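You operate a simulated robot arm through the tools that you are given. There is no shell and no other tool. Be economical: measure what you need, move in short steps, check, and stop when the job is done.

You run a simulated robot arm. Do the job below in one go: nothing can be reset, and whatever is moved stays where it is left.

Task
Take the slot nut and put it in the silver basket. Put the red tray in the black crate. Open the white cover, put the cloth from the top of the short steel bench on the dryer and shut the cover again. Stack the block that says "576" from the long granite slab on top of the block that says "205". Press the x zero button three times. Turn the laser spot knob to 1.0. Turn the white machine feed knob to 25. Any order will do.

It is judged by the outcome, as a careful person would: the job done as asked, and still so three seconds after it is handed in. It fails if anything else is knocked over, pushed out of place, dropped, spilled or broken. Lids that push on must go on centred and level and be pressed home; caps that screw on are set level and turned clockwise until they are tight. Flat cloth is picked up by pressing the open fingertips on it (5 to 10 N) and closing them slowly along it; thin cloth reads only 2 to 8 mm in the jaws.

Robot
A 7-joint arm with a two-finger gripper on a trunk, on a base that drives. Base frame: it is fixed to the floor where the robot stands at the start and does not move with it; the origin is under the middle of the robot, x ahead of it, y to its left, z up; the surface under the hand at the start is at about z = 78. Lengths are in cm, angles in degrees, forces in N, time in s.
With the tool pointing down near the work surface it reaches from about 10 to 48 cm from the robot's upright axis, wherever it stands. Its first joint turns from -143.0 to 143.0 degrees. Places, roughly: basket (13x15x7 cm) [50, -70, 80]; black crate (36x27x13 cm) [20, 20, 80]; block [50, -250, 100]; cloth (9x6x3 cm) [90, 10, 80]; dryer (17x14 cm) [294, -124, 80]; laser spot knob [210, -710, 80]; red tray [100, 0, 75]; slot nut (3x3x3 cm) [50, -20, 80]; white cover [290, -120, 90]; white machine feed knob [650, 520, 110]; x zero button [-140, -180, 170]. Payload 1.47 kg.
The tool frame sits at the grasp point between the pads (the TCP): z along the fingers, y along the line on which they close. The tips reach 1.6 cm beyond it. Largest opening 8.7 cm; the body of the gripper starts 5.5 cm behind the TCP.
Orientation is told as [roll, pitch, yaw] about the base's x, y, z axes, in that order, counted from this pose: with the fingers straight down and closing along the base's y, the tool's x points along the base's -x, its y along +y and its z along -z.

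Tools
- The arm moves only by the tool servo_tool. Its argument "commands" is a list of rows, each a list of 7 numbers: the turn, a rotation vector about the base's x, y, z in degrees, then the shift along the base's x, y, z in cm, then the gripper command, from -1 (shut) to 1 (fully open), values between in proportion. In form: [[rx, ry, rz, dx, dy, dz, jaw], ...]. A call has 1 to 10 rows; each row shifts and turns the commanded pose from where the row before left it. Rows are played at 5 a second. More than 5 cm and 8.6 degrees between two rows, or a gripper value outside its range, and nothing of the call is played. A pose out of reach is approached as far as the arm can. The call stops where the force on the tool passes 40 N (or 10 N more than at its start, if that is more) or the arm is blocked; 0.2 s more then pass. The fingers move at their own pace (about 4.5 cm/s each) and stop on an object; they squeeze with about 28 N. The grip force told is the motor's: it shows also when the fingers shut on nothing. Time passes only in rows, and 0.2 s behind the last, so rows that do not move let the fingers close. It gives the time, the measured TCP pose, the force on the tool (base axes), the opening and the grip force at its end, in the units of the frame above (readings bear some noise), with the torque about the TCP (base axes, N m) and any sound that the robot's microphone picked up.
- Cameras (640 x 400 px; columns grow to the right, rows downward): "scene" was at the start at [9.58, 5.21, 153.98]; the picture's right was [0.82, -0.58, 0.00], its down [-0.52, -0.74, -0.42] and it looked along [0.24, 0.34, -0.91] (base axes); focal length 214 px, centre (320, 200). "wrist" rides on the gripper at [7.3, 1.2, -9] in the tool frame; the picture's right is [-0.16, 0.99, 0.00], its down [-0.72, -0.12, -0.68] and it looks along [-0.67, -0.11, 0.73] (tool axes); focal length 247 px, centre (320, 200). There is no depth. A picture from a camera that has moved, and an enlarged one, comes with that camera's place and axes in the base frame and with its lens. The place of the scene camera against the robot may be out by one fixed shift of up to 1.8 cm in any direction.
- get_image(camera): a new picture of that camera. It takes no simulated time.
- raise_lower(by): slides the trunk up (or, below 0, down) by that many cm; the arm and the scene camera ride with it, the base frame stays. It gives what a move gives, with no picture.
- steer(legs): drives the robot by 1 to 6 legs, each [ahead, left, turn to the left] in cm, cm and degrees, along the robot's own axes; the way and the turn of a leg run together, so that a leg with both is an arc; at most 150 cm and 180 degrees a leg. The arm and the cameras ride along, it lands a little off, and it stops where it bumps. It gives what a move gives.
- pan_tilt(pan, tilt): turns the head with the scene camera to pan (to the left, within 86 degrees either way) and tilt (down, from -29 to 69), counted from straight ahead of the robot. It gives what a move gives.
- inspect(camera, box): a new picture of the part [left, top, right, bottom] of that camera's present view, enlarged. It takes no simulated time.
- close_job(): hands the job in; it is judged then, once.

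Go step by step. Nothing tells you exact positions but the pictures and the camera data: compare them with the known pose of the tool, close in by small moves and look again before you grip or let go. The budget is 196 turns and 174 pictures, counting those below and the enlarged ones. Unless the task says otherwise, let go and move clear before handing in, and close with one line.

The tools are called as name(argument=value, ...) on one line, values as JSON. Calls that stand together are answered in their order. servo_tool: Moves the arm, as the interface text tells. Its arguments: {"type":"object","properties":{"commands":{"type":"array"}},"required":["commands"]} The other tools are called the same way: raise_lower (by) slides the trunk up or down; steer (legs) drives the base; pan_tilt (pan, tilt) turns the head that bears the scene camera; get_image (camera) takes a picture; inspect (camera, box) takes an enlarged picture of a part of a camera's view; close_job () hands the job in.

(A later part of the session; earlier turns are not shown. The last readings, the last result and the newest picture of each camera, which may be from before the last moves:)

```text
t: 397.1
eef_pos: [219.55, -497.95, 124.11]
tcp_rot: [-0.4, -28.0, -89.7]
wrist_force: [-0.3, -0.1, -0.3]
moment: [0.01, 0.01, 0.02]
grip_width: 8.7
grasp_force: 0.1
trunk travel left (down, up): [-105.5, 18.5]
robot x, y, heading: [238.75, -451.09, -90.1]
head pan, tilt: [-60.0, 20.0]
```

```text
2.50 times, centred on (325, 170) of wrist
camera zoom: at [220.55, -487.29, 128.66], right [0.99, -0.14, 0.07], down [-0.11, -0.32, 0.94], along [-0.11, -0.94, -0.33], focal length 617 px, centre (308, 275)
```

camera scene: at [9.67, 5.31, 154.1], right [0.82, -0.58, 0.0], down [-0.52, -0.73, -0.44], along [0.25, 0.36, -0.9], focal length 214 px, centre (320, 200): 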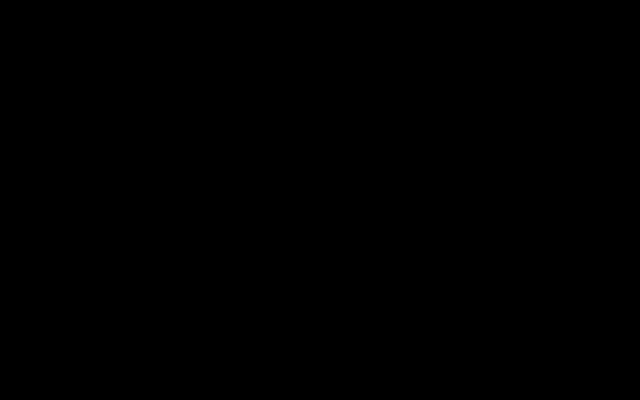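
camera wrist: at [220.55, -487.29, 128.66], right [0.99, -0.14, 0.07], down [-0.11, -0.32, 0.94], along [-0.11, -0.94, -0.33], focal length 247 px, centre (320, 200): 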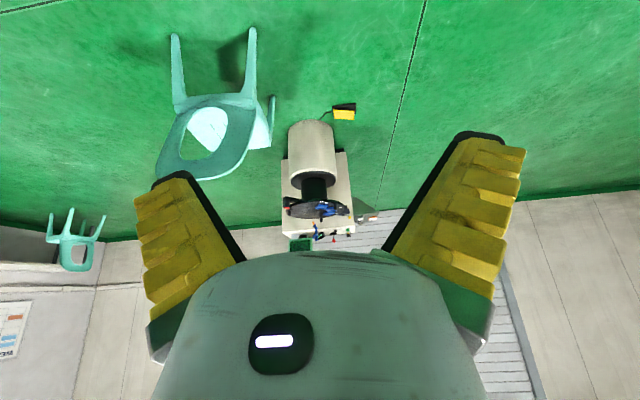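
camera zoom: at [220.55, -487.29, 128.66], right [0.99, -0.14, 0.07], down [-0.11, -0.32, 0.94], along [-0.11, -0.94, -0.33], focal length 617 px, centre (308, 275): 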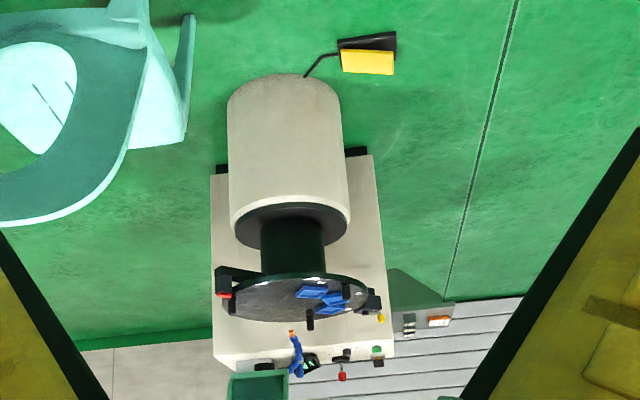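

A round-table machine stands there, with small controls around (204–232, -680…-710) and a chair at the left. I go closer along x = 255.

steer(legs=[[0, 17, 0], [120, 0, 0]])

get_image(camera="wrist")

```text
t: 404.3
eef_pos: [234.7, -617.94, 124.19]
tcp_rot: [-0.5, -28.1, -90.5]
wrist_force: [0.7, -0.1, 0.1]
moment: [0.02, 0.01, 0.03]
grip_width: 8.69
grasp_force: 0.0
trunk travel left (down, up): [-105.5, 18.5]
robot x, y, heading: [254.97, -571.78, -90.8]
head pan, tilt: [-60.0, 20.0]
```

```text
60 pictures are left
camera wrist: at [235.95, -607.36, 128.66], right [0.99, -0.15, 0.07], down [-0.11, -0.32, 0.94], along [-0.12, -0.94, -0.33], focal length 247 px, centre (320, 200)
```

wrist: 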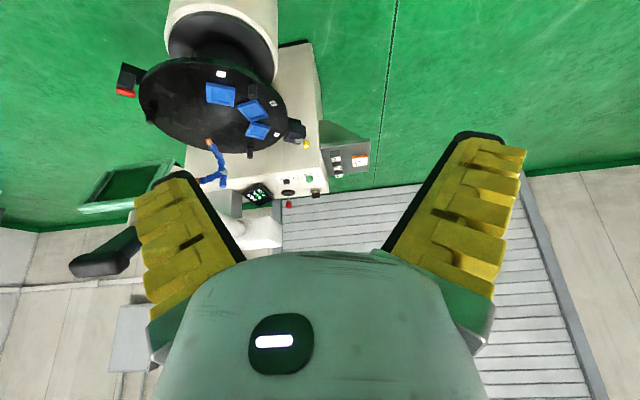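

inspect(camera="wrist", box=[180, 90, 400, 230])

```text
2.86 times, centred on (290, 160) of wrist
camera zoom: at [235.95, -607.36, 128.66], right [0.99, -0.15, 0.07], down [-0.11, -0.32, 0.94], along [-0.12, -0.94, -0.33], focal length 706 px, centre (406, 314)
```

zoom: 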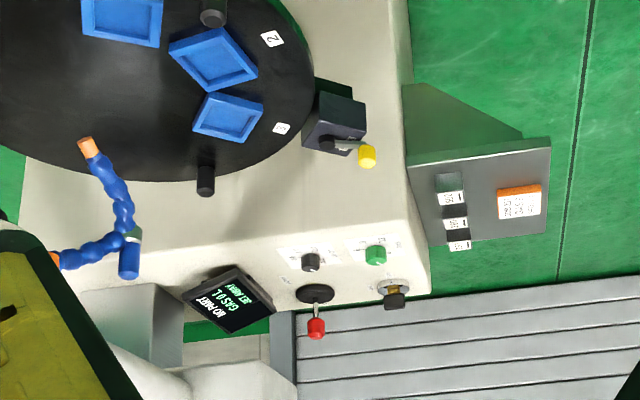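

A black knob with a dial sits on the machine's top corner just where the laser spot knob should be. I go 45 cm closer.

steer(legs=[[45, 0, 1]])

get_image(camera="wrist")

```text
t: 407.1
eef_pos: [235.1, -664.65, 124.12]
tcp_rot: [-0.5, -28.0, -89.4]
wrist_force: [-0.3, -0.6, -0.7]
moment: [-0.02, 0.0, 0.01]
grip_width: 8.67
grasp_force: 0.0
trunk travel left (down, up): [-105.5, 18.5]
robot x, y, heading: [254.45, -617.84, -90.0]
head pan, tilt: [-60.0, 20.0]
```

```text
58 pictures are left
camera wrist: at [236.14, -654.03, 128.66], right [0.99, -0.13, 0.07], down [-0.11, -0.32, 0.94], along [-0.1, -0.94, -0.33], focal length 247 px, centre (320, 200)
```

wrist: 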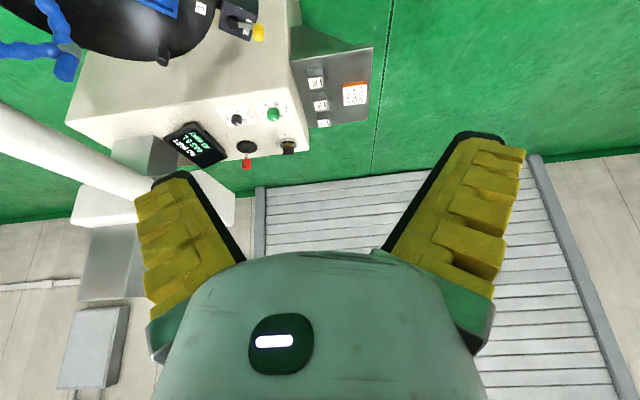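

inspect(camera="wrist", box=[190, 70, 390, 180])

```text
3.20 times, centred on (290, 125) of wrist
camera zoom: at [236.14, -654.03, 128.66], right [0.99, -0.13, 0.07], down [-0.11, -0.32, 0.94], along [-0.1, -0.94, -0.33], focal length 790 px, centre (416, 440)
```

zoom: 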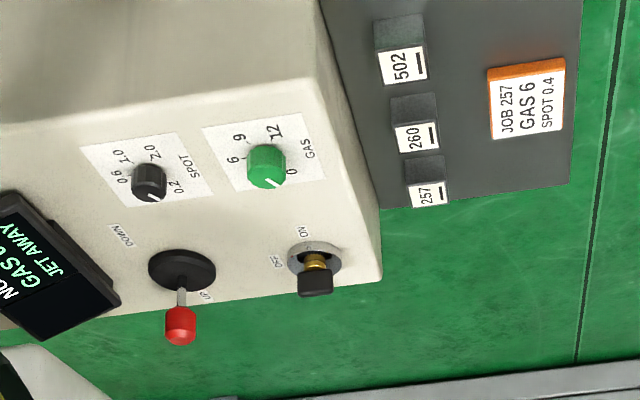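

It is the SPOT knob, on the machine's top, with scale 0.2 – 0.6 – 1.0 – 2.0, laid out for someone standing on the +x side. I drive there and face -x.

steer(legs=[[0, 38, 0], [95, 0, 0], [0, 0, -90]])

get_image(camera="wrist")

```text
t: 418.0
eef_pos: [247.2, -692.85, 124.04]
tcp_rot: [-0.6, -28.0, 179.3]
wrist_force: [-0.4, 0.2, -0.1]
moment: [-0.04, -0.03, -0.01]
grip_width: 8.72
grasp_force: 0.0
trunk travel left (down, up): [-105.5, 18.5]
robot x, y, heading: [293.97, -713.39, 178.5]
head pan, tilt: [-60.0, 20.0]
```

```text
56 pictures are left
camera wrist: at [257.76, -694.28, 128.65], right [-0.16, -0.99, 0.07], down [-0.32, 0.11, 0.94], along [-0.94, 0.12, -0.33], focal length 247 px, centre (320, 200)
```

wrist: 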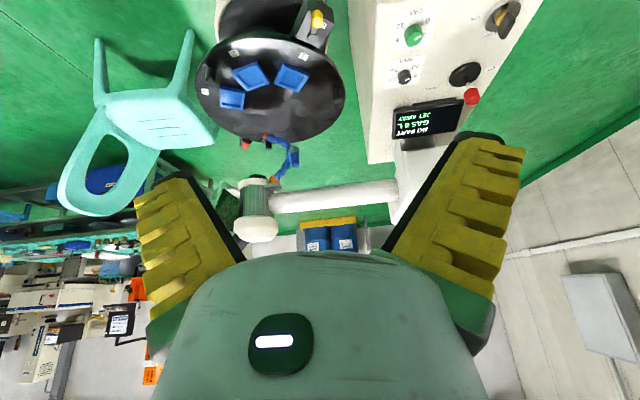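

The knob is at about (206.4, -711.3, 80). I level the hand, bring it in line and drive closer.

servo_tool(commands=[[0, -7, 0, 0, -4, -1, 1], [0, -7, 0, 0, -4, -1, 1], [0, -7, 0, 0, -4, -1, 1], [0, -7, 0, 0, -4, -1, 1], [0, 0, 0, 0, -2, 0, 1]])

steer(legs=[[25, 0, 1]])

get_image(camera="wrist")

```text
t: 419.2
eef_pos: [247.0, -710.88, 120.26]
tcp_rot: [-0.8, 0.1, 179.5]
wrist_force: [-1.1, 0.3, 0.6]
moment: [-0.04, 0.0, -0.03]
grip_width: 8.71
grasp_force: 0.0
trunk travel left (down, up): [-105.5, 18.5]
robot x, y, heading: [293.65, -712.93, 178.6]
head pan, tilt: [-60.0, 20.0]
```

```text
t: 421.0
eef_pos: [221.59, -711.29, 120.14]
tcp_rot: [-0.7, -0.1, -179.4]
wrist_force: [0.1, 0.3, -0.9]
moment: [0.04, 0.01, -0.04]
grip_width: 8.69
grasp_force: 0.0
trunk travel left (down, up): [-105.5, 18.5]
robot x, y, heading: [268.04, -713.15, 179.8]
head pan, tilt: [-60.0, 20.0]
```

```text
55 pictures are left
camera wrist: at [228.74, -712.57, 129.21], right [-0.15, -0.99, -0.01], down [-0.72, 0.1, 0.68], along [-0.67, 0.11, -0.73], focal length 247 px, centre (320, 200)
```

wrist: 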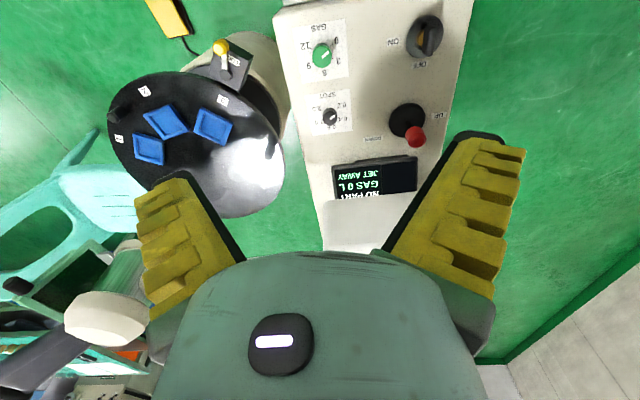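

Now directly ahead. I drive 13 cm further and take a close look at the dial.

steer(legs=[[13, 0, 0]])

raise_lower(by=-15)

get_image(camera="wrist")

```text
t: 422.3
eef_pos: [208.36, -711.29, 120.2]
tcp_rot: [-0.9, 0.0, -179.5]
wrist_force: [-0.5, 1.1, -0.3]
moment: [0.0, 0.0, -0.02]
grip_width: 8.71
grasp_force: 0.0
trunk travel left (down, up): [-105.5, 18.5]
robot x, y, heading: [254.92, -712.82, 179.8]
head pan, tilt: [-60.0, 20.0]
```

```text
t: 424.1
eef_pos: [208.31, -711.28, 105.16]
tcp_rot: [-0.8, 0.0, -179.5]
wrist_force: [-0.3, -0.3, 0.1]
moment: [-0.01, -0.02, 0.0]
grip_width: 8.71
grasp_force: 0.0
trunk travel left (down, up): [-90.5, 33.5]
robot x, y, heading: [254.7, -712.73, 179.8]
head pan, tilt: [-60.0, 20.0]
```

```text
54 pictures are left
camera wrist: at [215.6, -712.54, 114.21], right [-0.15, -0.99, -0.01], down [-0.72, 0.1, 0.68], along [-0.67, 0.11, -0.73], focal length 247 px, centre (320, 200)
```

wrist: 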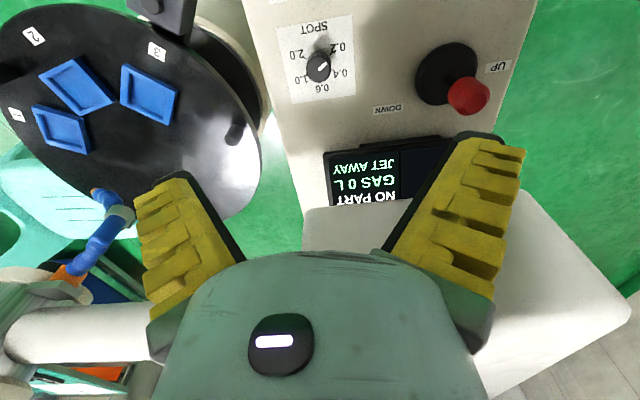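

inspect(camera="wrist", box=[270, 10, 370, 110])

```text
4.00 times, centred on (320, 60) of wrist
camera zoom: at [215.6, -712.54, 114.21], right [-0.15, -0.99, -0.01], down [-0.72, 0.1, 0.68], along [-0.67, 0.11, -0.73], focal length 988 px, centre (320, 760)
```

zoom: 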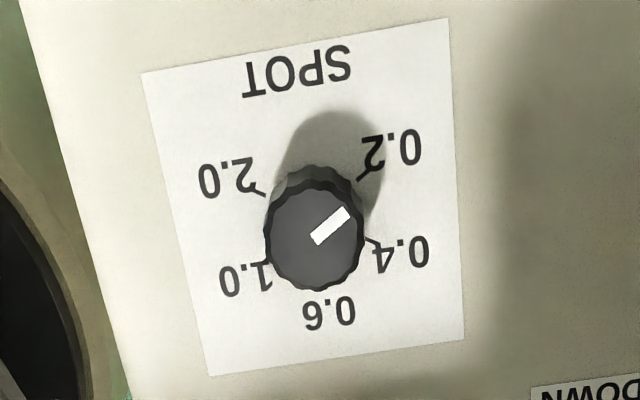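

The SPOT pointer is at 0.2; the marks lie at about -123, -65, 0, +62 and +126 degrees, so 1.0 needs a turn of about 184 degrees clockwise. The knob is at (207.0, -710.7), top at z 82. I turn the hand +90 first so the whole turn fits.

servo_tool(commands=[[0, 0, 8.5, -0.3, 0.2, 0, 0.2], [0, 0, 8.5, -0.3, 0.2, 0, 0.2], [0, 0, 8.5, -0.3, 0.2, 0, 0.2], [0, 0, 8.5, -0.2, 0, 0, 0.2], [0, 0, 8.5, -0.2, 0, 0, 0.2], [0, 0, 8.5, 0, 0, 0, 0.2], [0, 0, 8.5, 0, 0, 0, 0.2], [0, 0, 8.5, 0, 0, 0, 0.2], [0, 0, 8.5, 0, 0, 0, 0.2], [0, 0, 8.5, 0, 0, 0, 0.2]])

raise_lower(by=-8)

servo_tool(commands=[[0, 0, 6, 0, 0, -2.5, 0.2], [0, 0, 0, 0, 0, -2.5, 0.2], [0, 0, 0, 0, 0, -2, 0.2], [0, 0, 0, 0, 0, 0, 0.2]])

get_image(camera="wrist")

```text
t: 426.2
eef_pos: [207.11, -710.72, 105.23]
tcp_rot: [-0.8, 0.0, -94.3]
wrist_force: [0.4, 0.2, -0.4]
moment: [-0.02, 0.02, 0.03]
grip_width: 5.74
grasp_force: 3.3
trunk travel left (down, up): [-90.5, 33.5]
robot x, y, heading: [254.9, -712.55, 180.1]
head pan, tilt: [-60.0, 20.0]
```

```text
t: 427.4
eef_pos: [207.07, -710.81, 97.16]
tcp_rot: [-0.8, 0.0, -94.5]
wrist_force: [-0.2, -0.1, 1.2]
moment: [-0.02, -0.01, -0.01]
grip_width: 5.76
grasp_force: 3.4
trunk travel left (down, up): [-82.5, 41.5]
robot x, y, heading: [255.03, -712.49, 179.8]
head pan, tilt: [-60.0, 20.0]
```

```text
t: 428.4
eef_pos: [207.1, -710.89, 90.33]
tcp_rot: [-0.8, -0.1, -88.4]
wrist_force: [0.0, 0.1, -0.7]
moment: [-0.01, -0.02, -0.01]
grip_width: 5.75
grasp_force: 4.0
trunk travel left (down, up): [-82.5, 41.5]
robot x, y, heading: [255.09, -712.78, 179.7]
head pan, tilt: [-60.0, 20.0]
```

```text
52 pictures are left
camera wrist: at [208.06, -703.49, 99.33], right [0.99, -0.13, -0.01], down [-0.09, -0.73, 0.68], along [-0.1, -0.67, -0.73], focal length 247 px, centre (320, 200)
```

wrist: 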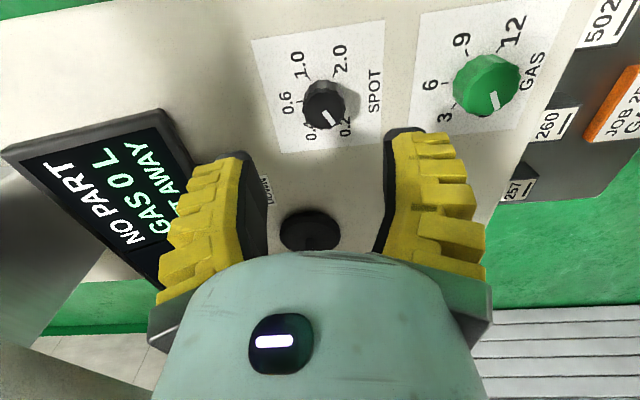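

The knob is centred. I go down to it and close.

servo_tool(commands=[[0, 0, 0, 0, 0.2, -2.5, 0.2], [0, 0, 0, 0, 0, -2.5, 0.2], [0, 0, 0, 0, 0, -2, 0.2], [0, 0, 0, 0, 0, -1, 0.2], [0, 0, 0, 0, 0, -0.5, 0.2], [0, 0, 0, 0, 0, 0, 0.2]])

get_image(camera="wrist")

```text
t: 429.8
eef_pos: [207.07, -710.51, 81.82]
tcp_rot: [-0.8, 0.0, -88.4]
wrist_force: [-0.2, -0.4, 0.1]
moment: [0.06, -0.01, -0.02]
grip_width: 5.78
grasp_force: 3.7
trunk travel left (down, up): [-82.5, 41.5]
robot x, y, heading: [255.27, -712.99, 179.6]
head pan, tilt: [-60.0, 20.0]
```

```text
51 pictures are left
camera wrist: at [208.07, -703.29, 90.76], right [0.99, -0.13, -0.01], down [-0.09, -0.73, 0.68], along [-0.1, -0.68, -0.73], focal length 247 px, centre (320, 200)
```

wrist: 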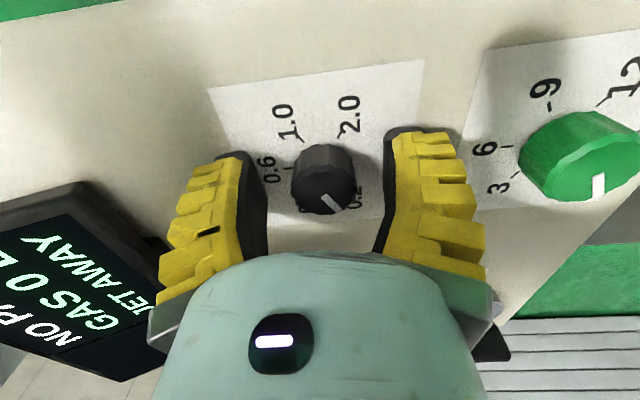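

servo_tool(commands=[[0, 0, 0, 0, 0, 0, -0.2], [0, 0, 0, 0, 0, 0, -1], [0, 0, 0, 0, 0, 0, -1], [0, 0, 0, 0, 0, 0, -1]])

get_image(camera="wrist")

```text
t: 430.8
eef_pos: [207.2, -710.6, 81.74]
tcp_rot: [-0.6, -0.1, -88.5]
wrist_force: [6.3, -0.4, 7.1]
moment: [-0.3, -0.04, 0.03]
grip_width: 2.54
grasp_force: 30.5
trunk travel left (down, up): [-82.5, 41.5]
robot x, y, heading: [255.04, -713.07, 179.9]
head pan, tilt: [-60.0, 20.0]
```

```text
50 pictures are left
camera wrist: at [208.24, -703.28, 90.72], right [0.99, -0.13, -0.01], down [-0.09, -0.73, 0.68], along [-0.1, -0.68, -0.73], focal length 247 px, centre (320, 200)
```

wrist: 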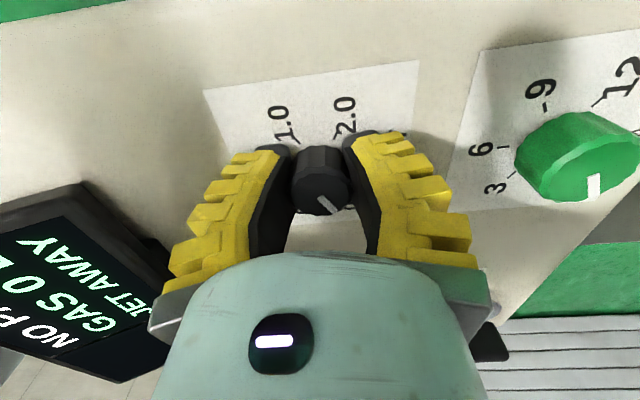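

Gripped at 2.54 cm. I turn clockwise 85 degrees.

servo_tool(commands=[[0, 0, -8, 0, 0, 0.15, -1], [0, 0, -8.5, 0, 0, 0, -1], [0, 0, -8.5, 0, 0, 0, -1], [0, 0, -8.5, 0, 0, 0, -1], [0, 0, -8.5, 0, 0, 0, -1], [0, 0, -8.5, 0, 0, 0, -1], [0, 0, -8.5, 0, 0, 0, -1], [0, 0, -8.5, 0, 0, 0, -1], [0, 0, -8.5, 0, 0, 0, -1], [0, 0, -8.5, 0, 0, 0, -1]])

get_image(camera="wrist")

```text
t: 433.0
eef_pos: [207.24, -710.62, 81.78]
tcp_rot: [-0.9, 0.2, -173.0]
wrist_force: [7.2, -1.6, -0.9]
moment: [-0.09, 0.01, -0.01]
grip_width: 2.25
grasp_force: 29.6
trunk travel left (down, up): [-82.5, 41.5]
robot x, y, heading: [255.04, -712.93, 179.9]
head pan, tilt: [-60.0, 20.0]
```

```text
49 pictures are left
camera wrist: at [214.54, -711.06, 90.83], right [-0.04, -1.0, -0.01], down [-0.73, 0.02, 0.68], along [-0.68, 0.04, -0.73], focal length 247 px, centre (320, 200)
```

wrist: 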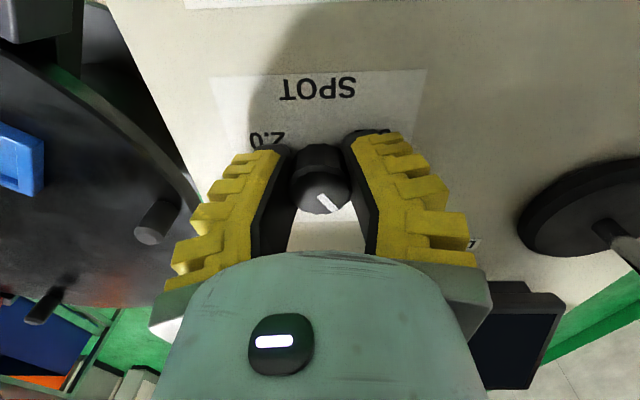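

The knob turns with the hand. I go on another 85 degrees.

servo_tool(commands=[[0, 0, -8.5, 0, 0, 0, -1], [0, 0, -8.5, 0, 0, 0, -1], [0, 0, -8.5, 0, 0, 0, -1], [0, 0, -8.5, 0, 0, 0, -1], [0, 0, -8.5, 0, 0, 0, -1], [0, 0, -8.5, 0, 0, 0, -1], [0, 0, -8.5, 0, 0, 0, -1], [0, 0, -8.5, 0, 0, 0, -1], [0, 0, -8.5, 0, 0, 0, -1], [0, 0, -8.5, 0, 0, 0, -1]])

get_image(camera="wrist")

```text
t: 435.2
eef_pos: [207.2, -710.65, 81.78]
tcp_rot: [-0.9, 0.0, 101.8]
wrist_force: [13.4, -2.9, 16.1]
moment: [-0.23, -0.04, 0.01]
grip_width: 2.18
grasp_force: 29.8
trunk travel left (down, up): [-82.5, 41.5]
robot x, y, heading: [254.73, -713.11, 180.0]
head pan, tilt: [-60.0, 20.0]
```

```text
48 pictures are left
camera wrist: at [207.36, -718.04, 90.8], right [-1.0, -0.05, -0.02], down [-0.05, 0.73, 0.68], along [-0.02, 0.68, -0.73], focal length 247 px, centre (320, 200)
```

wrist: 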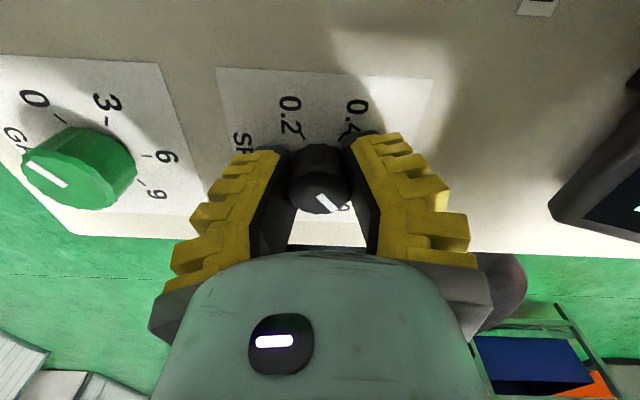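

About 170 degrees done. I turn the last 13.5 degrees, let go, rise and check.

servo_tool(commands=[[0, 0, -7, 0, 0, 0, -1], [0, 0, -6.5, 0, 0, 0, -1], [0, 0, 0, 0, 0, 0, -1], [0, 0, 0, 0, 0, 0.1, 0.2], [0, 0, 0, 0, 0, 0, 0.2], [0, 0, 0, 0, 0, 2, 0.2], [0, 0, 0, 0, 0, 3, 0.2], [0, 0, 0, 0, 0, 3, 0.2], [0, 0, 0, 0, 0, 2, 0.2]])

inspect(camera="wrist", box=[250, 40, 400, 180])

```text
t: 437.2
eef_pos: [206.9, -710.42, 92.03]
tcp_rot: [-0.9, 0.0, 88.4]
wrist_force: [0.1, 0.3, 0.2]
moment: [-0.01, 0.01, 0.01]
grip_width: 5.72
grasp_force: 3.6
trunk travel left (down, up): [-82.5, 41.5]
robot x, y, heading: [255.31, -713.01, 179.6]
head pan, tilt: [-60.0, 20.0]
```

```text
2.86 times, centred on (325, 110) of wrist
camera zoom: at [205.46, -717.74, 101.18], right [-0.98, 0.18, -0.02], down [0.12, 0.72, 0.68], along [0.14, 0.67, -0.73], focal length 706 px, centre (306, 457)
```

zoom: 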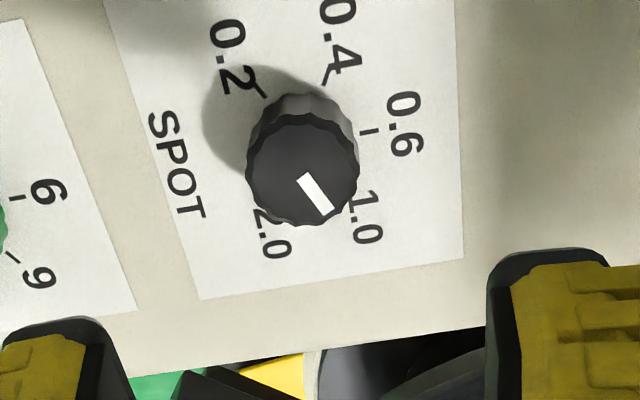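

The pointer is close to 1.0, but this view hides the tick. I turn the hand back to the operator side for a clear check.

servo_tool(commands=[[0, 0, 8.5, 0, 0, 1, 0.2], [0, 0, 8.5, 0, 0, 1, 0.2], [0, 0, 8.5, 0, 0, 1, 0.2], [0, 0, 8.5, 0, 0, 1, 0.2], [0, 0, 8.5, 0, 0, 0, 0.2], [0, 0, 8.5, 0, 0, 0, 0.2], [0, 0, 8.5, 0, 0, 0, 0.2], [0, 0, 8.5, 0, 0, 0, 0.2], [0, 0, 8.5, 0, 0, 0, 0.2], [0, 0, 8.5, 0, 0, 0, 0.2]])

servo_tool(commands=[[0, 0, 8.5, 0, 0, 0, 0.2], [0, 0, 8.5, 0, 0, 0, 0.2], [0, 0, 8.5, 0, 0, 0, 0.2], [0, 0, 8.5, 0, 0, 0, 0.2], [0, 0, 8.5, 0, 0, 0, 0.2]])

inspect(camera="wrist", box=[250, 20, 400, 160])

```text
t: 439.4
eef_pos: [207.22, -710.48, 95.96]
tcp_rot: [-0.8, 0.0, 173.7]
wrist_force: [-0.3, -0.6, 0.5]
moment: [0.07, 0.01, 0.0]
grip_width: 5.73
grasp_force: 3.1
trunk travel left (down, up): [-82.5, 41.5]
robot x, y, heading: [255.12, -713.12, 179.9]
head pan, tilt: [-60.0, 20.0]
```

```text
t: 440.6
eef_pos: [207.15, -710.52, 96.02]
tcp_rot: [-0.8, 0.1, -143.9]
wrist_force: [0.1, -1.0, -0.2]
moment: [0.04, -0.01, 0.01]
grip_width: 5.76
grasp_force: 3.9
trunk travel left (down, up): [-82.5, 41.5]
robot x, y, heading: [254.88, -712.82, 179.9]
head pan, tilt: [-60.0, 20.0]
```

```text
2.86 times, centred on (325, 90) of wrist
camera zoom: at [213.73, -707.3, 104.97], right [0.46, -0.89, -0.01], down [-0.65, -0.34, 0.68], along [-0.61, -0.3, -0.73], focal length 706 px, centre (306, 514)
```

zoom: 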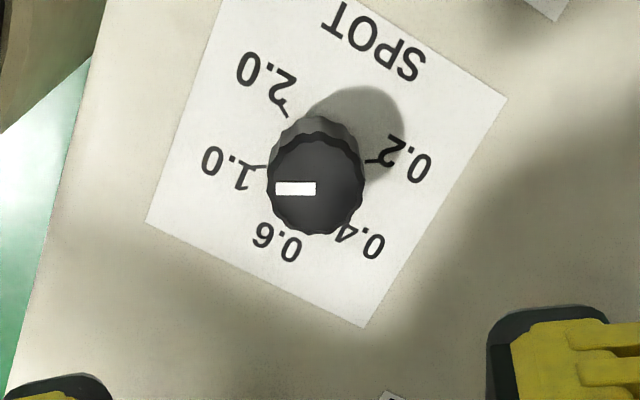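

The pointer lies on the 1.0 mark. Last is the white machine feed knob near (650, 520, 110); I raise the arm, back out and head along +y.

raise_lower(by=25)

servo_tool(commands=[[0, 0, -8.5, 0, 0, 0, 1], [0, 0, -8.5, 0, 0, 0, 1], [0, 0, -8.5, 0, 0, 0, 1], [0, 0, -8.5, 0, 0, 0, 1], [0.8, 0, 0, 0, 0, 0, 1]])

steer(legs=[[-95, 0, 0], [0, 0, -90], [150, 0, 0], [150, 0, 0], [150, 0, 0], [60, 0, 0]])

servo_tool(commands=[[7, 0, 0, 0, 0, 0.5, 1], [7, 0, 0, 0, 0, 0.5, 1], [7, 0, 0, 0, 0, 0.5, 1], [7, 0, 0, 0, 0, 0.5, 1]])

get_image(camera="wrist")

```text
t: 443.2
eef_pos: [207.16, -710.49, 120.92]
tcp_rot: [-0.9, 0.0, -144.0]
wrist_force: [-0.1, 0.4, -0.5]
moment: [0.02, 0.0, 0.02]
grip_width: 5.76
grasp_force: 3.9
trunk travel left (down, up): [-107.5, 16.5]
robot x, y, heading: [255.09, -712.57, 179.7]
head pan, tilt: [-60.0, 20.0]
```

```text
t: 444.4
eef_pos: [207.2, -710.65, 120.98]
tcp_rot: [-1.6, -0.1, -178.1]
wrist_force: [-0.3, 0.3, -0.2]
moment: [0.0, -0.01, 0.01]
grip_width: 8.69
grasp_force: 0.0
trunk travel left (down, up): [-107.5, 16.5]
robot x, y, heading: [254.97, -712.51, 179.7]
head pan, tilt: [-60.0, 20.0]
```

```text
t: 477.4
eef_pos: [360.2, -154.4, 121.0]
tcp_rot: [-1.6, 0.1, 91.0]
wrist_force: [0.2, -0.5, -0.7]
moment: [-0.04, 0.0, -0.01]
grip_width: 8.68
grasp_force: 0.1
trunk travel left (down, up): [-107.5, 16.5]
robot x, y, heading: [356.99, -202.21, 88.7]
head pan, tilt: [-60.0, 20.0]
```

```text
t: 478.4
eef_pos: [360.21, -154.38, 123.12]
tcp_rot: [-2.2, -28.3, 91.1]
wrist_force: [-1.1, -0.3, -0.3]
moment: [-0.03, -0.04, -0.02]
grip_width: 8.7
grasp_force: 0.0
trunk travel left (down, up): [-107.5, 16.5]
robot x, y, heading: [357.05, -202.01, 88.7]
head pan, tilt: [-60.0, 20.0]
```

```text
45 pictures are left
camera wrist: at [358.84, -165.05, 127.55], right [-0.99, 0.14, 0.04], down [0.08, 0.32, 0.94], along [0.12, 0.94, -0.32], focal length 247 px, centre (320, 200)
```

wrist: 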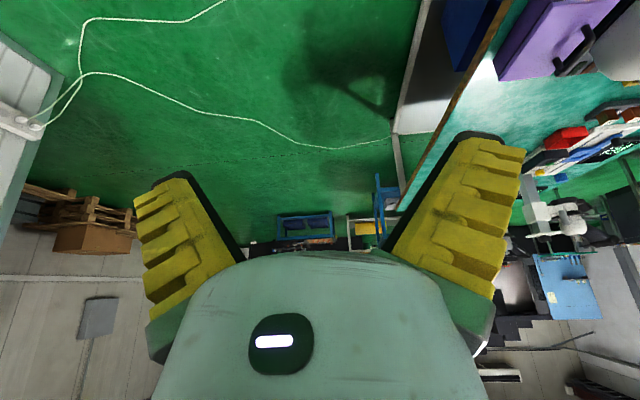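

Open floor ahead with a bench far off. I drive on ahead and to the right.

steer(legs=[[150, 0, 1], [0, -110, 0]])

get_image(camera="wrist")

```text
t: 490.9
eef_pos: [471.09, -7.88, 123.05]
tcp_rot: [-2.1, -28.0, 91.1]
wrist_force: [-0.4, 0.6, 0.6]
moment: [-0.03, 0.01, 0.0]
grip_width: 8.73
grasp_force: 0.0
trunk travel left (down, up): [-107.5, 16.5]
robot x, y, heading: [467.8, -55.36, 88.4]
head pan, tilt: [-60.0, 20.0]
```

```text
44 pictures are left
camera wrist: at [469.76, -18.43, 127.53], right [-0.99, 0.14, 0.04], down [0.08, 0.32, 0.94], along [0.12, 0.94, -0.33], focal length 247 px, centre (320, 200)
```

wrist: 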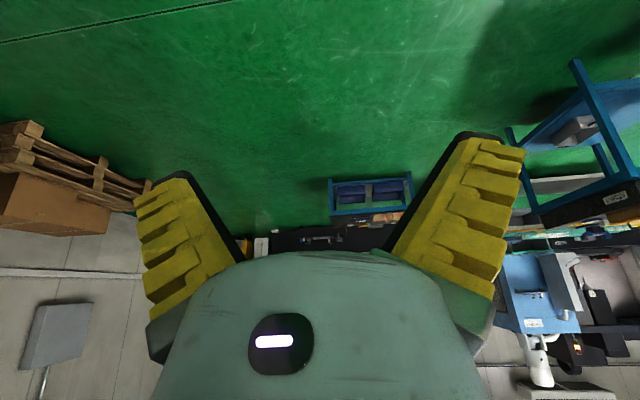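

steer(legs=[[0, -110, 1], [150, 0, 0], [50, 0, 0]])

get_image(camera="wrist")

```text
t: 492.9
eef_pos: [487.96, -7.81, 123.13]
tcp_rot: [-2.0, -28.3, 91.1]
wrist_force: [0.2, -0.5, -0.1]
moment: [0.03, -0.01, 0.03]
grip_width: 8.69
grasp_force: 0.1
trunk travel left (down, up): [-107.5, 16.5]
robot x, y, heading: [485.16, -55.69, 88.8]
head pan, tilt: [-60.0, 20.0]
stopped in leg 1: the robot was blocked; the commanded pose is now the measured one
```

```text
43 pictures are left
camera wrist: at [486.51, -18.56, 127.61], right [-0.99, 0.14, 0.04], down [0.08, 0.32, 0.95], along [0.12, 0.94, -0.32], focal length 247 px, centre (320, 200)
```

wrist: 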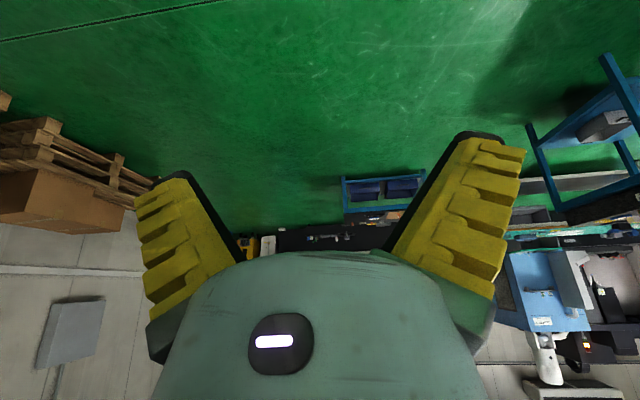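

Something stops me at x = 485 on the right. I step back left a little and go ahead first.

steer(legs=[[0, 6, 0], [120, 0, 0]])

get_image(camera="wrist")

```text
t: 499.6
eef_pos: [484.3, 112.92, 123.03]
tcp_rot: [-2.1, -28.2, 91.5]
wrist_force: [-0.5, -0.2, 0.2]
moment: [-0.01, 0.02, 0.04]
grip_width: 8.71
grasp_force: 0.1
trunk travel left (down, up): [-107.5, 16.5]
robot x, y, heading: [481.37, 65.4, 89.0]
head pan, tilt: [-60.0, 20.0]
```

```text
42 pictures are left
camera wrist: at [482.94, 102.28, 127.58], right [-0.99, 0.13, 0.04], down [0.08, 0.32, 0.94], along [0.11, 0.94, -0.32], focal length 247 px, centre (320, 200)
```

wrist: 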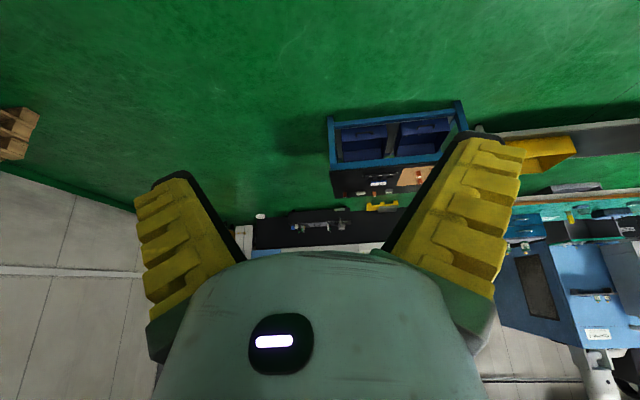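

steer(legs=[[0, -120, 0], [150, 0, 0]])

get_image(camera="wrist")

```text
t: 512.8
eef_pos: [610.79, 262.05, 123.13]
tcp_rot: [-2.1, -28.2, 89.9]
wrist_force: [-0.6, -0.2, 0.1]
moment: [0.0, 0.04, 0.01]
grip_width: 8.69
grasp_force: 0.0
trunk travel left (down, up): [-107.5, 16.5]
robot x, y, heading: [606.75, 214.09, 87.4]
head pan, tilt: [-60.0, 20.0]
```

```text
41 pictures are left
camera wrist: at [609.18, 251.38, 127.58], right [-0.99, 0.16, 0.04], down [0.09, 0.31, 0.94], along [0.14, 0.94, -0.32], focal length 247 px, centre (320, 200)
```

wrist: 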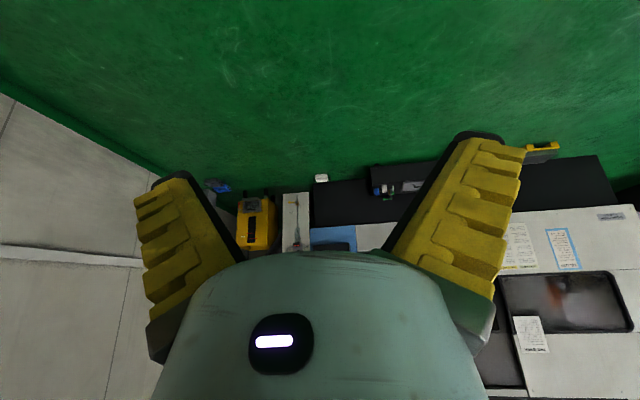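

A big white machine stands ahead; the knob's place is hidden behind the hand. I tip the hand up further to see it.

servo_tool(commands=[[7, 0, 0, 0, 0, 0.5, 1], [7, 0, 0, 0, 0, 0.5, 1], [7, 0, 0, 0, 0, 0.5, 1], [7, 0, 0, 0, 0, 0.5, 1]])

get_image(camera="wrist")

```text
t: 514.0
eef_pos: [612.98, 269.86, 131.44]
tcp_rot: [-10.6, -68.1, 97.4]
wrist_force: [-0.4, 0.3, 0.1]
moment: [0.01, -0.02, 0.02]
grip_width: 8.73
grasp_force: 0.0
trunk travel left (down, up): [-107.5, 16.5]
robot x, y, heading: [606.31, 214.41, 87.5]
head pan, tilt: [-60.0, 20.0]
stopped in row 4: the arm was blocked; the commanded pose is now the measured one
```

```text
40 pictures are left
camera wrist: at [611.47, 258.88, 127.9], right [-0.99, 0.1, 0.08], down [0.04, -0.37, 0.93], along [0.12, 0.92, 0.36], focal length 247 px, centre (320, 200)
```

wrist: 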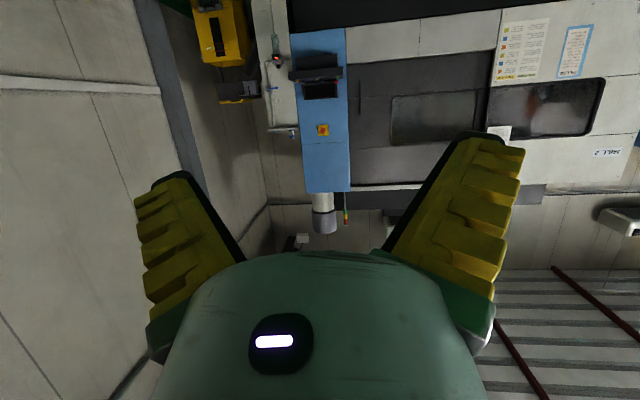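

inspect(camera="wrist", box=[250, 10, 380, 150])

```text
2.86 times, centred on (315, 80) of wrist
camera zoom: at [611.47, 258.88, 127.9], right [-0.99, 0.1, 0.08], down [0.04, -0.37, 0.93], along [0.12, 0.92, 0.36], focal length 706 px, centre (334, 543)
```

zoom: 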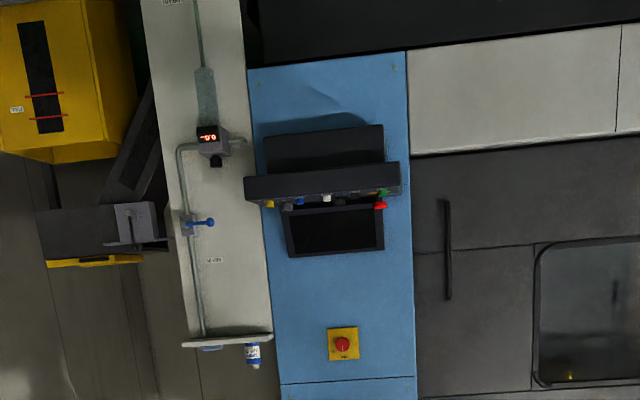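

The control console is on the blue panel, with knobs on its shelf at the told spot. I level the hand and drive up to it.

servo_tool(commands=[[-7, 0, 0, 0, 0, 0, 1], [-7, 0, 0, 0, 0, 0, 1], [-7, 0, 0, 0, 0, 0, 1], [-7, 0, 0, 0, 0, 0, 1]])

steer(legs=[[0, -42, 2.5], [150, 0, 0], [55, 0, 0]])

get_image(camera="wrist")

```text
t: 515.0
eef_pos: [612.96, 269.52, 130.52]
tcp_rot: [-6.0, -39.7, 93.3]
wrist_force: [-0.2, -0.9, 0.4]
moment: [0.0, -0.01, 0.03]
grip_width: 8.7
grasp_force: 0.1
out of reach, approached as far as the arm can: row 4
trunk travel left (down, up): [-107.5, 16.5]
robot x, y, heading: [606.65, 214.36, 87.6]
head pan, tilt: [-60.0, 20.0]
```

```text
t: 527.3
eef_pos: [658.0, 471.17, 130.65]
tcp_rot: [-6.0, -39.6, 94.8]
wrist_force: [-0.9, -0.6, 0.5]
moment: [0.01, -0.02, 0.03]
grip_width: 8.71
grasp_force: 0.0
trunk travel left (down, up): [-107.5, 16.5]
robot x, y, heading: [652.6, 415.78, 88.9]
head pan, tilt: [-60.0, 20.0]
```

```text
38 pictures are left
camera wrist: at [656.69, 459.83, 132.74], right [-0.99, 0.1, 0.02], down [0.03, 0.12, 0.99], along [0.1, 0.99, -0.12], focal length 247 px, centre (320, 200)
```

wrist: 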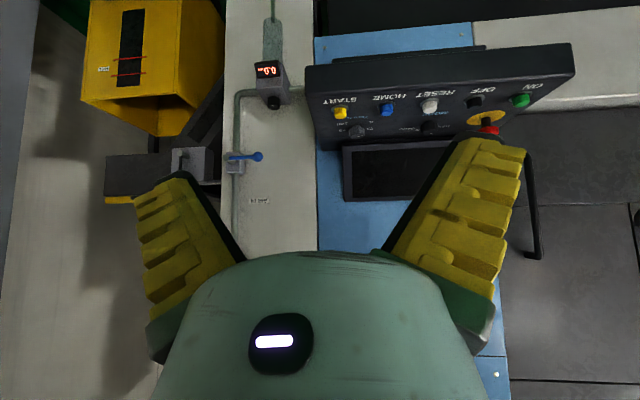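

inspect(camera="wrist", box=[300, 60, 560, 170])

```text
2.46 times, centred on (430, 115) of wrist
camera zoom: at [656.69, 459.83, 132.74], right [-0.99, 0.1, 0.02], down [0.03, 0.12, 0.99], along [0.1, 0.99, -0.12], focal length 608 px, centre (49, 409)
```

zoom: 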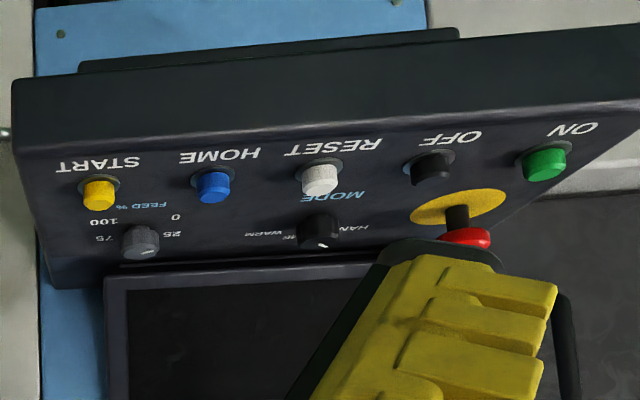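

The FEED % knob (scale 0, 25, 75, 100) is at about (653, 516, 110) on the console's top. I level the hand and drive up.

servo_tool(commands=[[-8, 0, 0, 0, -2, 0, 1], [-8, 0, 0, 0, -2, 0, 1], [-8, 0, 0, 0, -2, 0, 1], [-8, 0, 0, 0, -2, 0, 1], [-7.6, 0, 0, 0, 0, 0, 1]])

steer(legs=[[38, 0, 0]])

get_image(camera="wrist")

```text
t: 528.5
eef_pos: [658.09, 469.51, 129.01]
tcp_rot: [-4.6, -24.0, 94.1]
wrist_force: [0.8, 0.3, -1.0]
moment: [0.0, 0.0, -0.01]
grip_width: 8.69
grasp_force: 0.1
out of reach, approached as far as the arm can: row 1, 2, 3, 4
trunk travel left (down, up): [-107.5, 16.5]
robot x, y, heading: [653.13, 415.58, 88.7]
head pan, tilt: [-60.0, 20.0]
```

```text
t: 530.9
eef_pos: [659.4, 507.32, 128.93]
tcp_rot: [-4.6, -24.2, 93.6]
wrist_force: [0.3, 0.2, -0.4]
moment: [0.02, -0.02, 0.05]
grip_width: 8.7
grasp_force: 0.1
trunk travel left (down, up): [-107.5, 16.5]
robot x, y, heading: [653.77, 454.01, 88.5]
head pan, tilt: [-60.0, 20.0]
```

```text
36 pictures are left
camera wrist: at [658.1, 497.02, 134.11], right [-0.99, 0.11, -0.01], down [0.04, 0.38, 0.92], along [0.11, 0.92, -0.38], focal length 247 px, centre (320, 200)
```

wrist: 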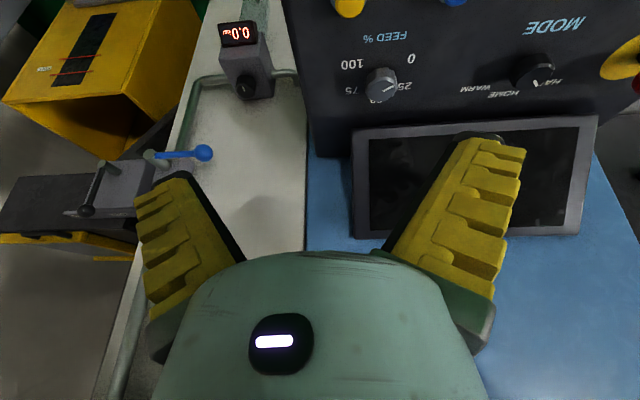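

I finish levelling with the hand coming down slightly.

servo_tool(commands=[[0, 0, 0, 0, -2, -2, 1], [-8, 0, 0, 0, -1, -1, 1], [-8, 0, 0, 0, 0, -1, 1], [-8, 0, 0, 0, 0, 0, 1], [0, 4.6, 0, 0, 0, 0, 1]])

get_image(camera="wrist")

```text
t: 532.1
eef_pos: [659.35, 504.43, 124.8]
tcp_rot: [1.6, -0.3, 93.4]
wrist_force: [0.1, 1.2, -1.1]
moment: [-0.01, -0.02, 0.03]
grip_width: 8.72
grasp_force: 0.0
trunk travel left (down, up): [-107.5, 16.5]
robot x, y, heading: [653.93, 454.1, 88.5]
head pan, tilt: [-60.0, 20.0]
```

```text
35 pictures are left
camera wrist: at [658.79, 497.01, 133.97], right [-0.99, 0.1, 0.03], down [0.09, 0.73, 0.68], along [0.05, 0.68, -0.73], focal length 247 px, centre (320, 200)
```

wrist: 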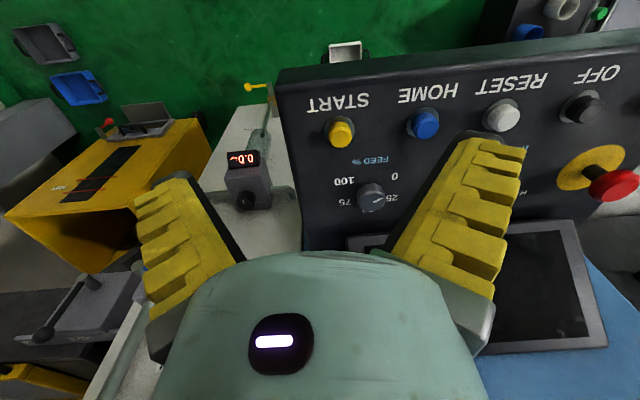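

inspect(camera="wrist", box=[290, 80, 450, 240])

```text
2.50 times, centred on (370, 160) of wrist
camera zoom: at [658.79, 497.01, 133.97], right [-0.99, 0.1, 0.03], down [0.09, 0.73, 0.68], along [0.05, 0.68, -0.73], focal length 617 px, centre (195, 300)
```

zoom: 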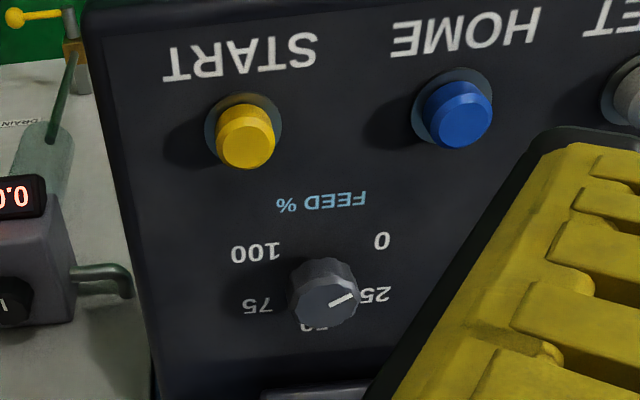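

The FEED pointer stands at 0 and 25 is 60 degrees clockwise from it. The knob is at (653.1, 522.3), top z about 107.8. I drive 18 cm ahead and centre the hand over it, pre-turned by +30 degrees.

steer(legs=[[18, 0, 0]])

servo_tool(commands=[[0, -1.6, 0, -2, 0, 0, 0.2], [0, 0, 7, -2, 0, 0, 0.2], [0, 0, 7, -2, 0, 0, 0.2], [0, 0, 7, 0, 0, 0, 0.2], [0, 0, 7, 0, 0, 0, 0.2], [0, 0, 0, 0, 0, 0, 0.2]])

get_image(camera="wrist")

```text
t: 533.6
eef_pos: [659.89, 521.96, 124.88]
tcp_rot: [1.5, -0.4, 93.4]
wrist_force: [-0.3, 0.2, -0.2]
moment: [0.01, 0.01, 0.04]
grip_width: 8.71
grasp_force: 0.0
trunk travel left (down, up): [-107.5, 16.5]
robot x, y, heading: [654.26, 471.92, 88.2]
head pan, tilt: [-60.0, 20.0]
```

```text
t: 535.0
eef_pos: [653.8, 522.01, 124.88]
tcp_rot: [0.0, -0.4, 121.7]
wrist_force: [0.6, -0.5, -0.3]
moment: [-0.02, 0.03, -0.01]
grip_width: 5.75
grasp_force: 3.5
trunk travel left (down, up): [-107.5, 16.5]
robot x, y, heading: [654.18, 471.09, 88.5]
head pan, tilt: [-60.0, 20.0]
```

```text
33 pictures are left
camera wrist: at [656.59, 515.07, 133.91], right [-0.92, -0.38, 0.0], down [-0.28, 0.67, 0.69], along [-0.26, 0.63, -0.73], focal length 247 px, centre (320, 200)
```

wrist: 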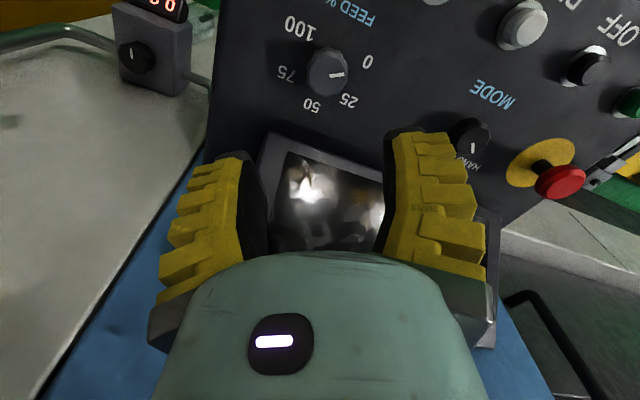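

inspect(camera="wrist", box=[260, 10, 400, 130])

```text
3.33 times, centred on (330, 70) of wrist
camera zoom: at [656.59, 515.07, 133.91], right [-0.92, -0.38, 0.0], down [-0.28, 0.67, 0.69], along [-0.26, 0.63, -0.73], focal length 823 px, centre (287, 633)
```

zoom: 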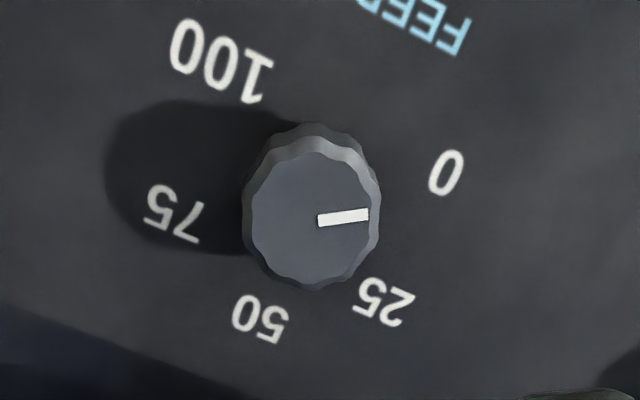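

The marks sit at -120, -60, 0, 60, 120 degrees and the pointer is at 0, so the turn is 60 degrees clockwise. I go down over (653.0, 521.9).

servo_tool(commands=[[0, 0, 0, -0.8, -0.1, -2.5, 0.2], [0, 0, 0, 0, 0, -3, 0.2], [0, 0, 0, 0, 0, -3, 0.2], [0, 0, 0, 0, 0, -3, 0.2], [0, 0, 0, 0, 0, -2, 0.2], [0, 0, 0, 0, 0, 0, 0.2]])

get_image(camera="wrist")

```text
t: 536.4
eef_pos: [653.21, 521.82, 111.41]
tcp_rot: [-0.1, -0.3, 121.5]
wrist_force: [-0.6, 0.1, 0.3]
moment: [0.02, 0.02, -0.02]
grip_width: 5.73
grasp_force: 3.8
trunk travel left (down, up): [-107.5, 16.5]
robot x, y, heading: [654.16, 471.14, 88.5]
head pan, tilt: [-60.0, 20.0]
```

```text
31 pictures are left
camera wrist: at [655.84, 514.98, 120.48], right [-0.92, -0.38, 0.0], down [-0.28, 0.67, 0.68], along [-0.26, 0.63, -0.73], focal length 247 px, centre (320, 200)
```

wrist: 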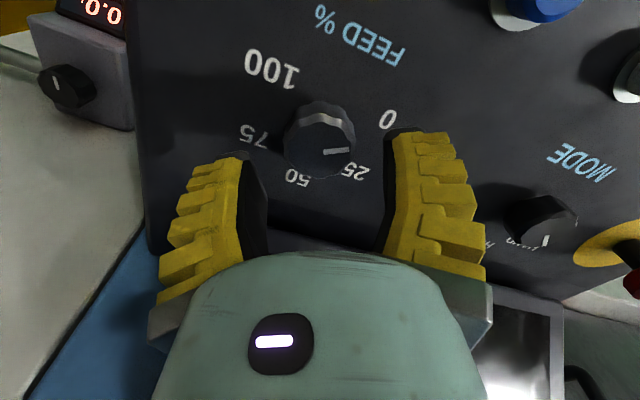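

Centred. I go down the last 4.4 cm and close.

servo_tool(commands=[[0, 0, 0, 0, 0, -2, 0.2], [0, 0, 0, 0, 0, -1.4, 0.2], [0, 0, 0, 0, 0, -0.6, 0.2], [0, 0, 0, 0, 0, -0.3, 0.2], [0, 0, 0, 0, 0, 0, -0.2], [0, 0, 0, 0, 0, 0, -1], [0, 0, 0, 0, 0, 0, -1], [0, 0, 0, 0, 0, 0, -1]])

get_image(camera="wrist")

```text
t: 537.4
eef_pos: [653.06, 522.08, 107.55]
tcp_rot: [-0.1, -0.2, 121.7]
wrist_force: [4.2, -15.6, 48.3]
moment: [-0.24, -0.09, -0.13]
grip_width: 5.14
grasp_force: 24.7
trunk travel left (down, up): [-107.5, 16.5]
robot x, y, heading: [654.13, 471.31, 88.5]
head pan, tilt: [-60.0, 20.0]
stopped in row 5: the force on the tool passed its limit at 44 N (the readings are from after the stop); the commanded pose is now the measured one
```

```text
30 pictures are left
camera wrist: at [655.78, 515.11, 116.47], right [-0.92, -0.38, 0.0], down [-0.28, 0.67, 0.68], along [-0.26, 0.63, -0.73], focal length 247 px, centre (320, 200)
```

wrist: 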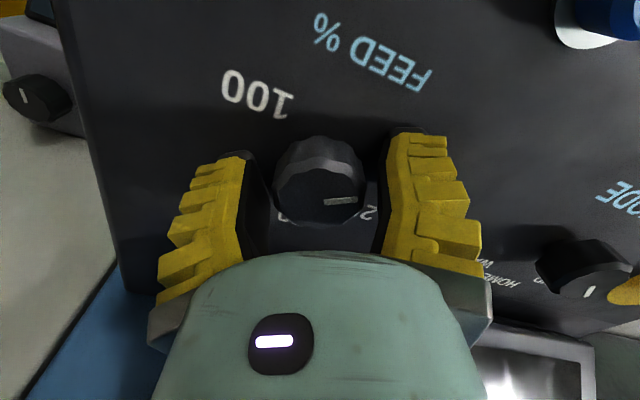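

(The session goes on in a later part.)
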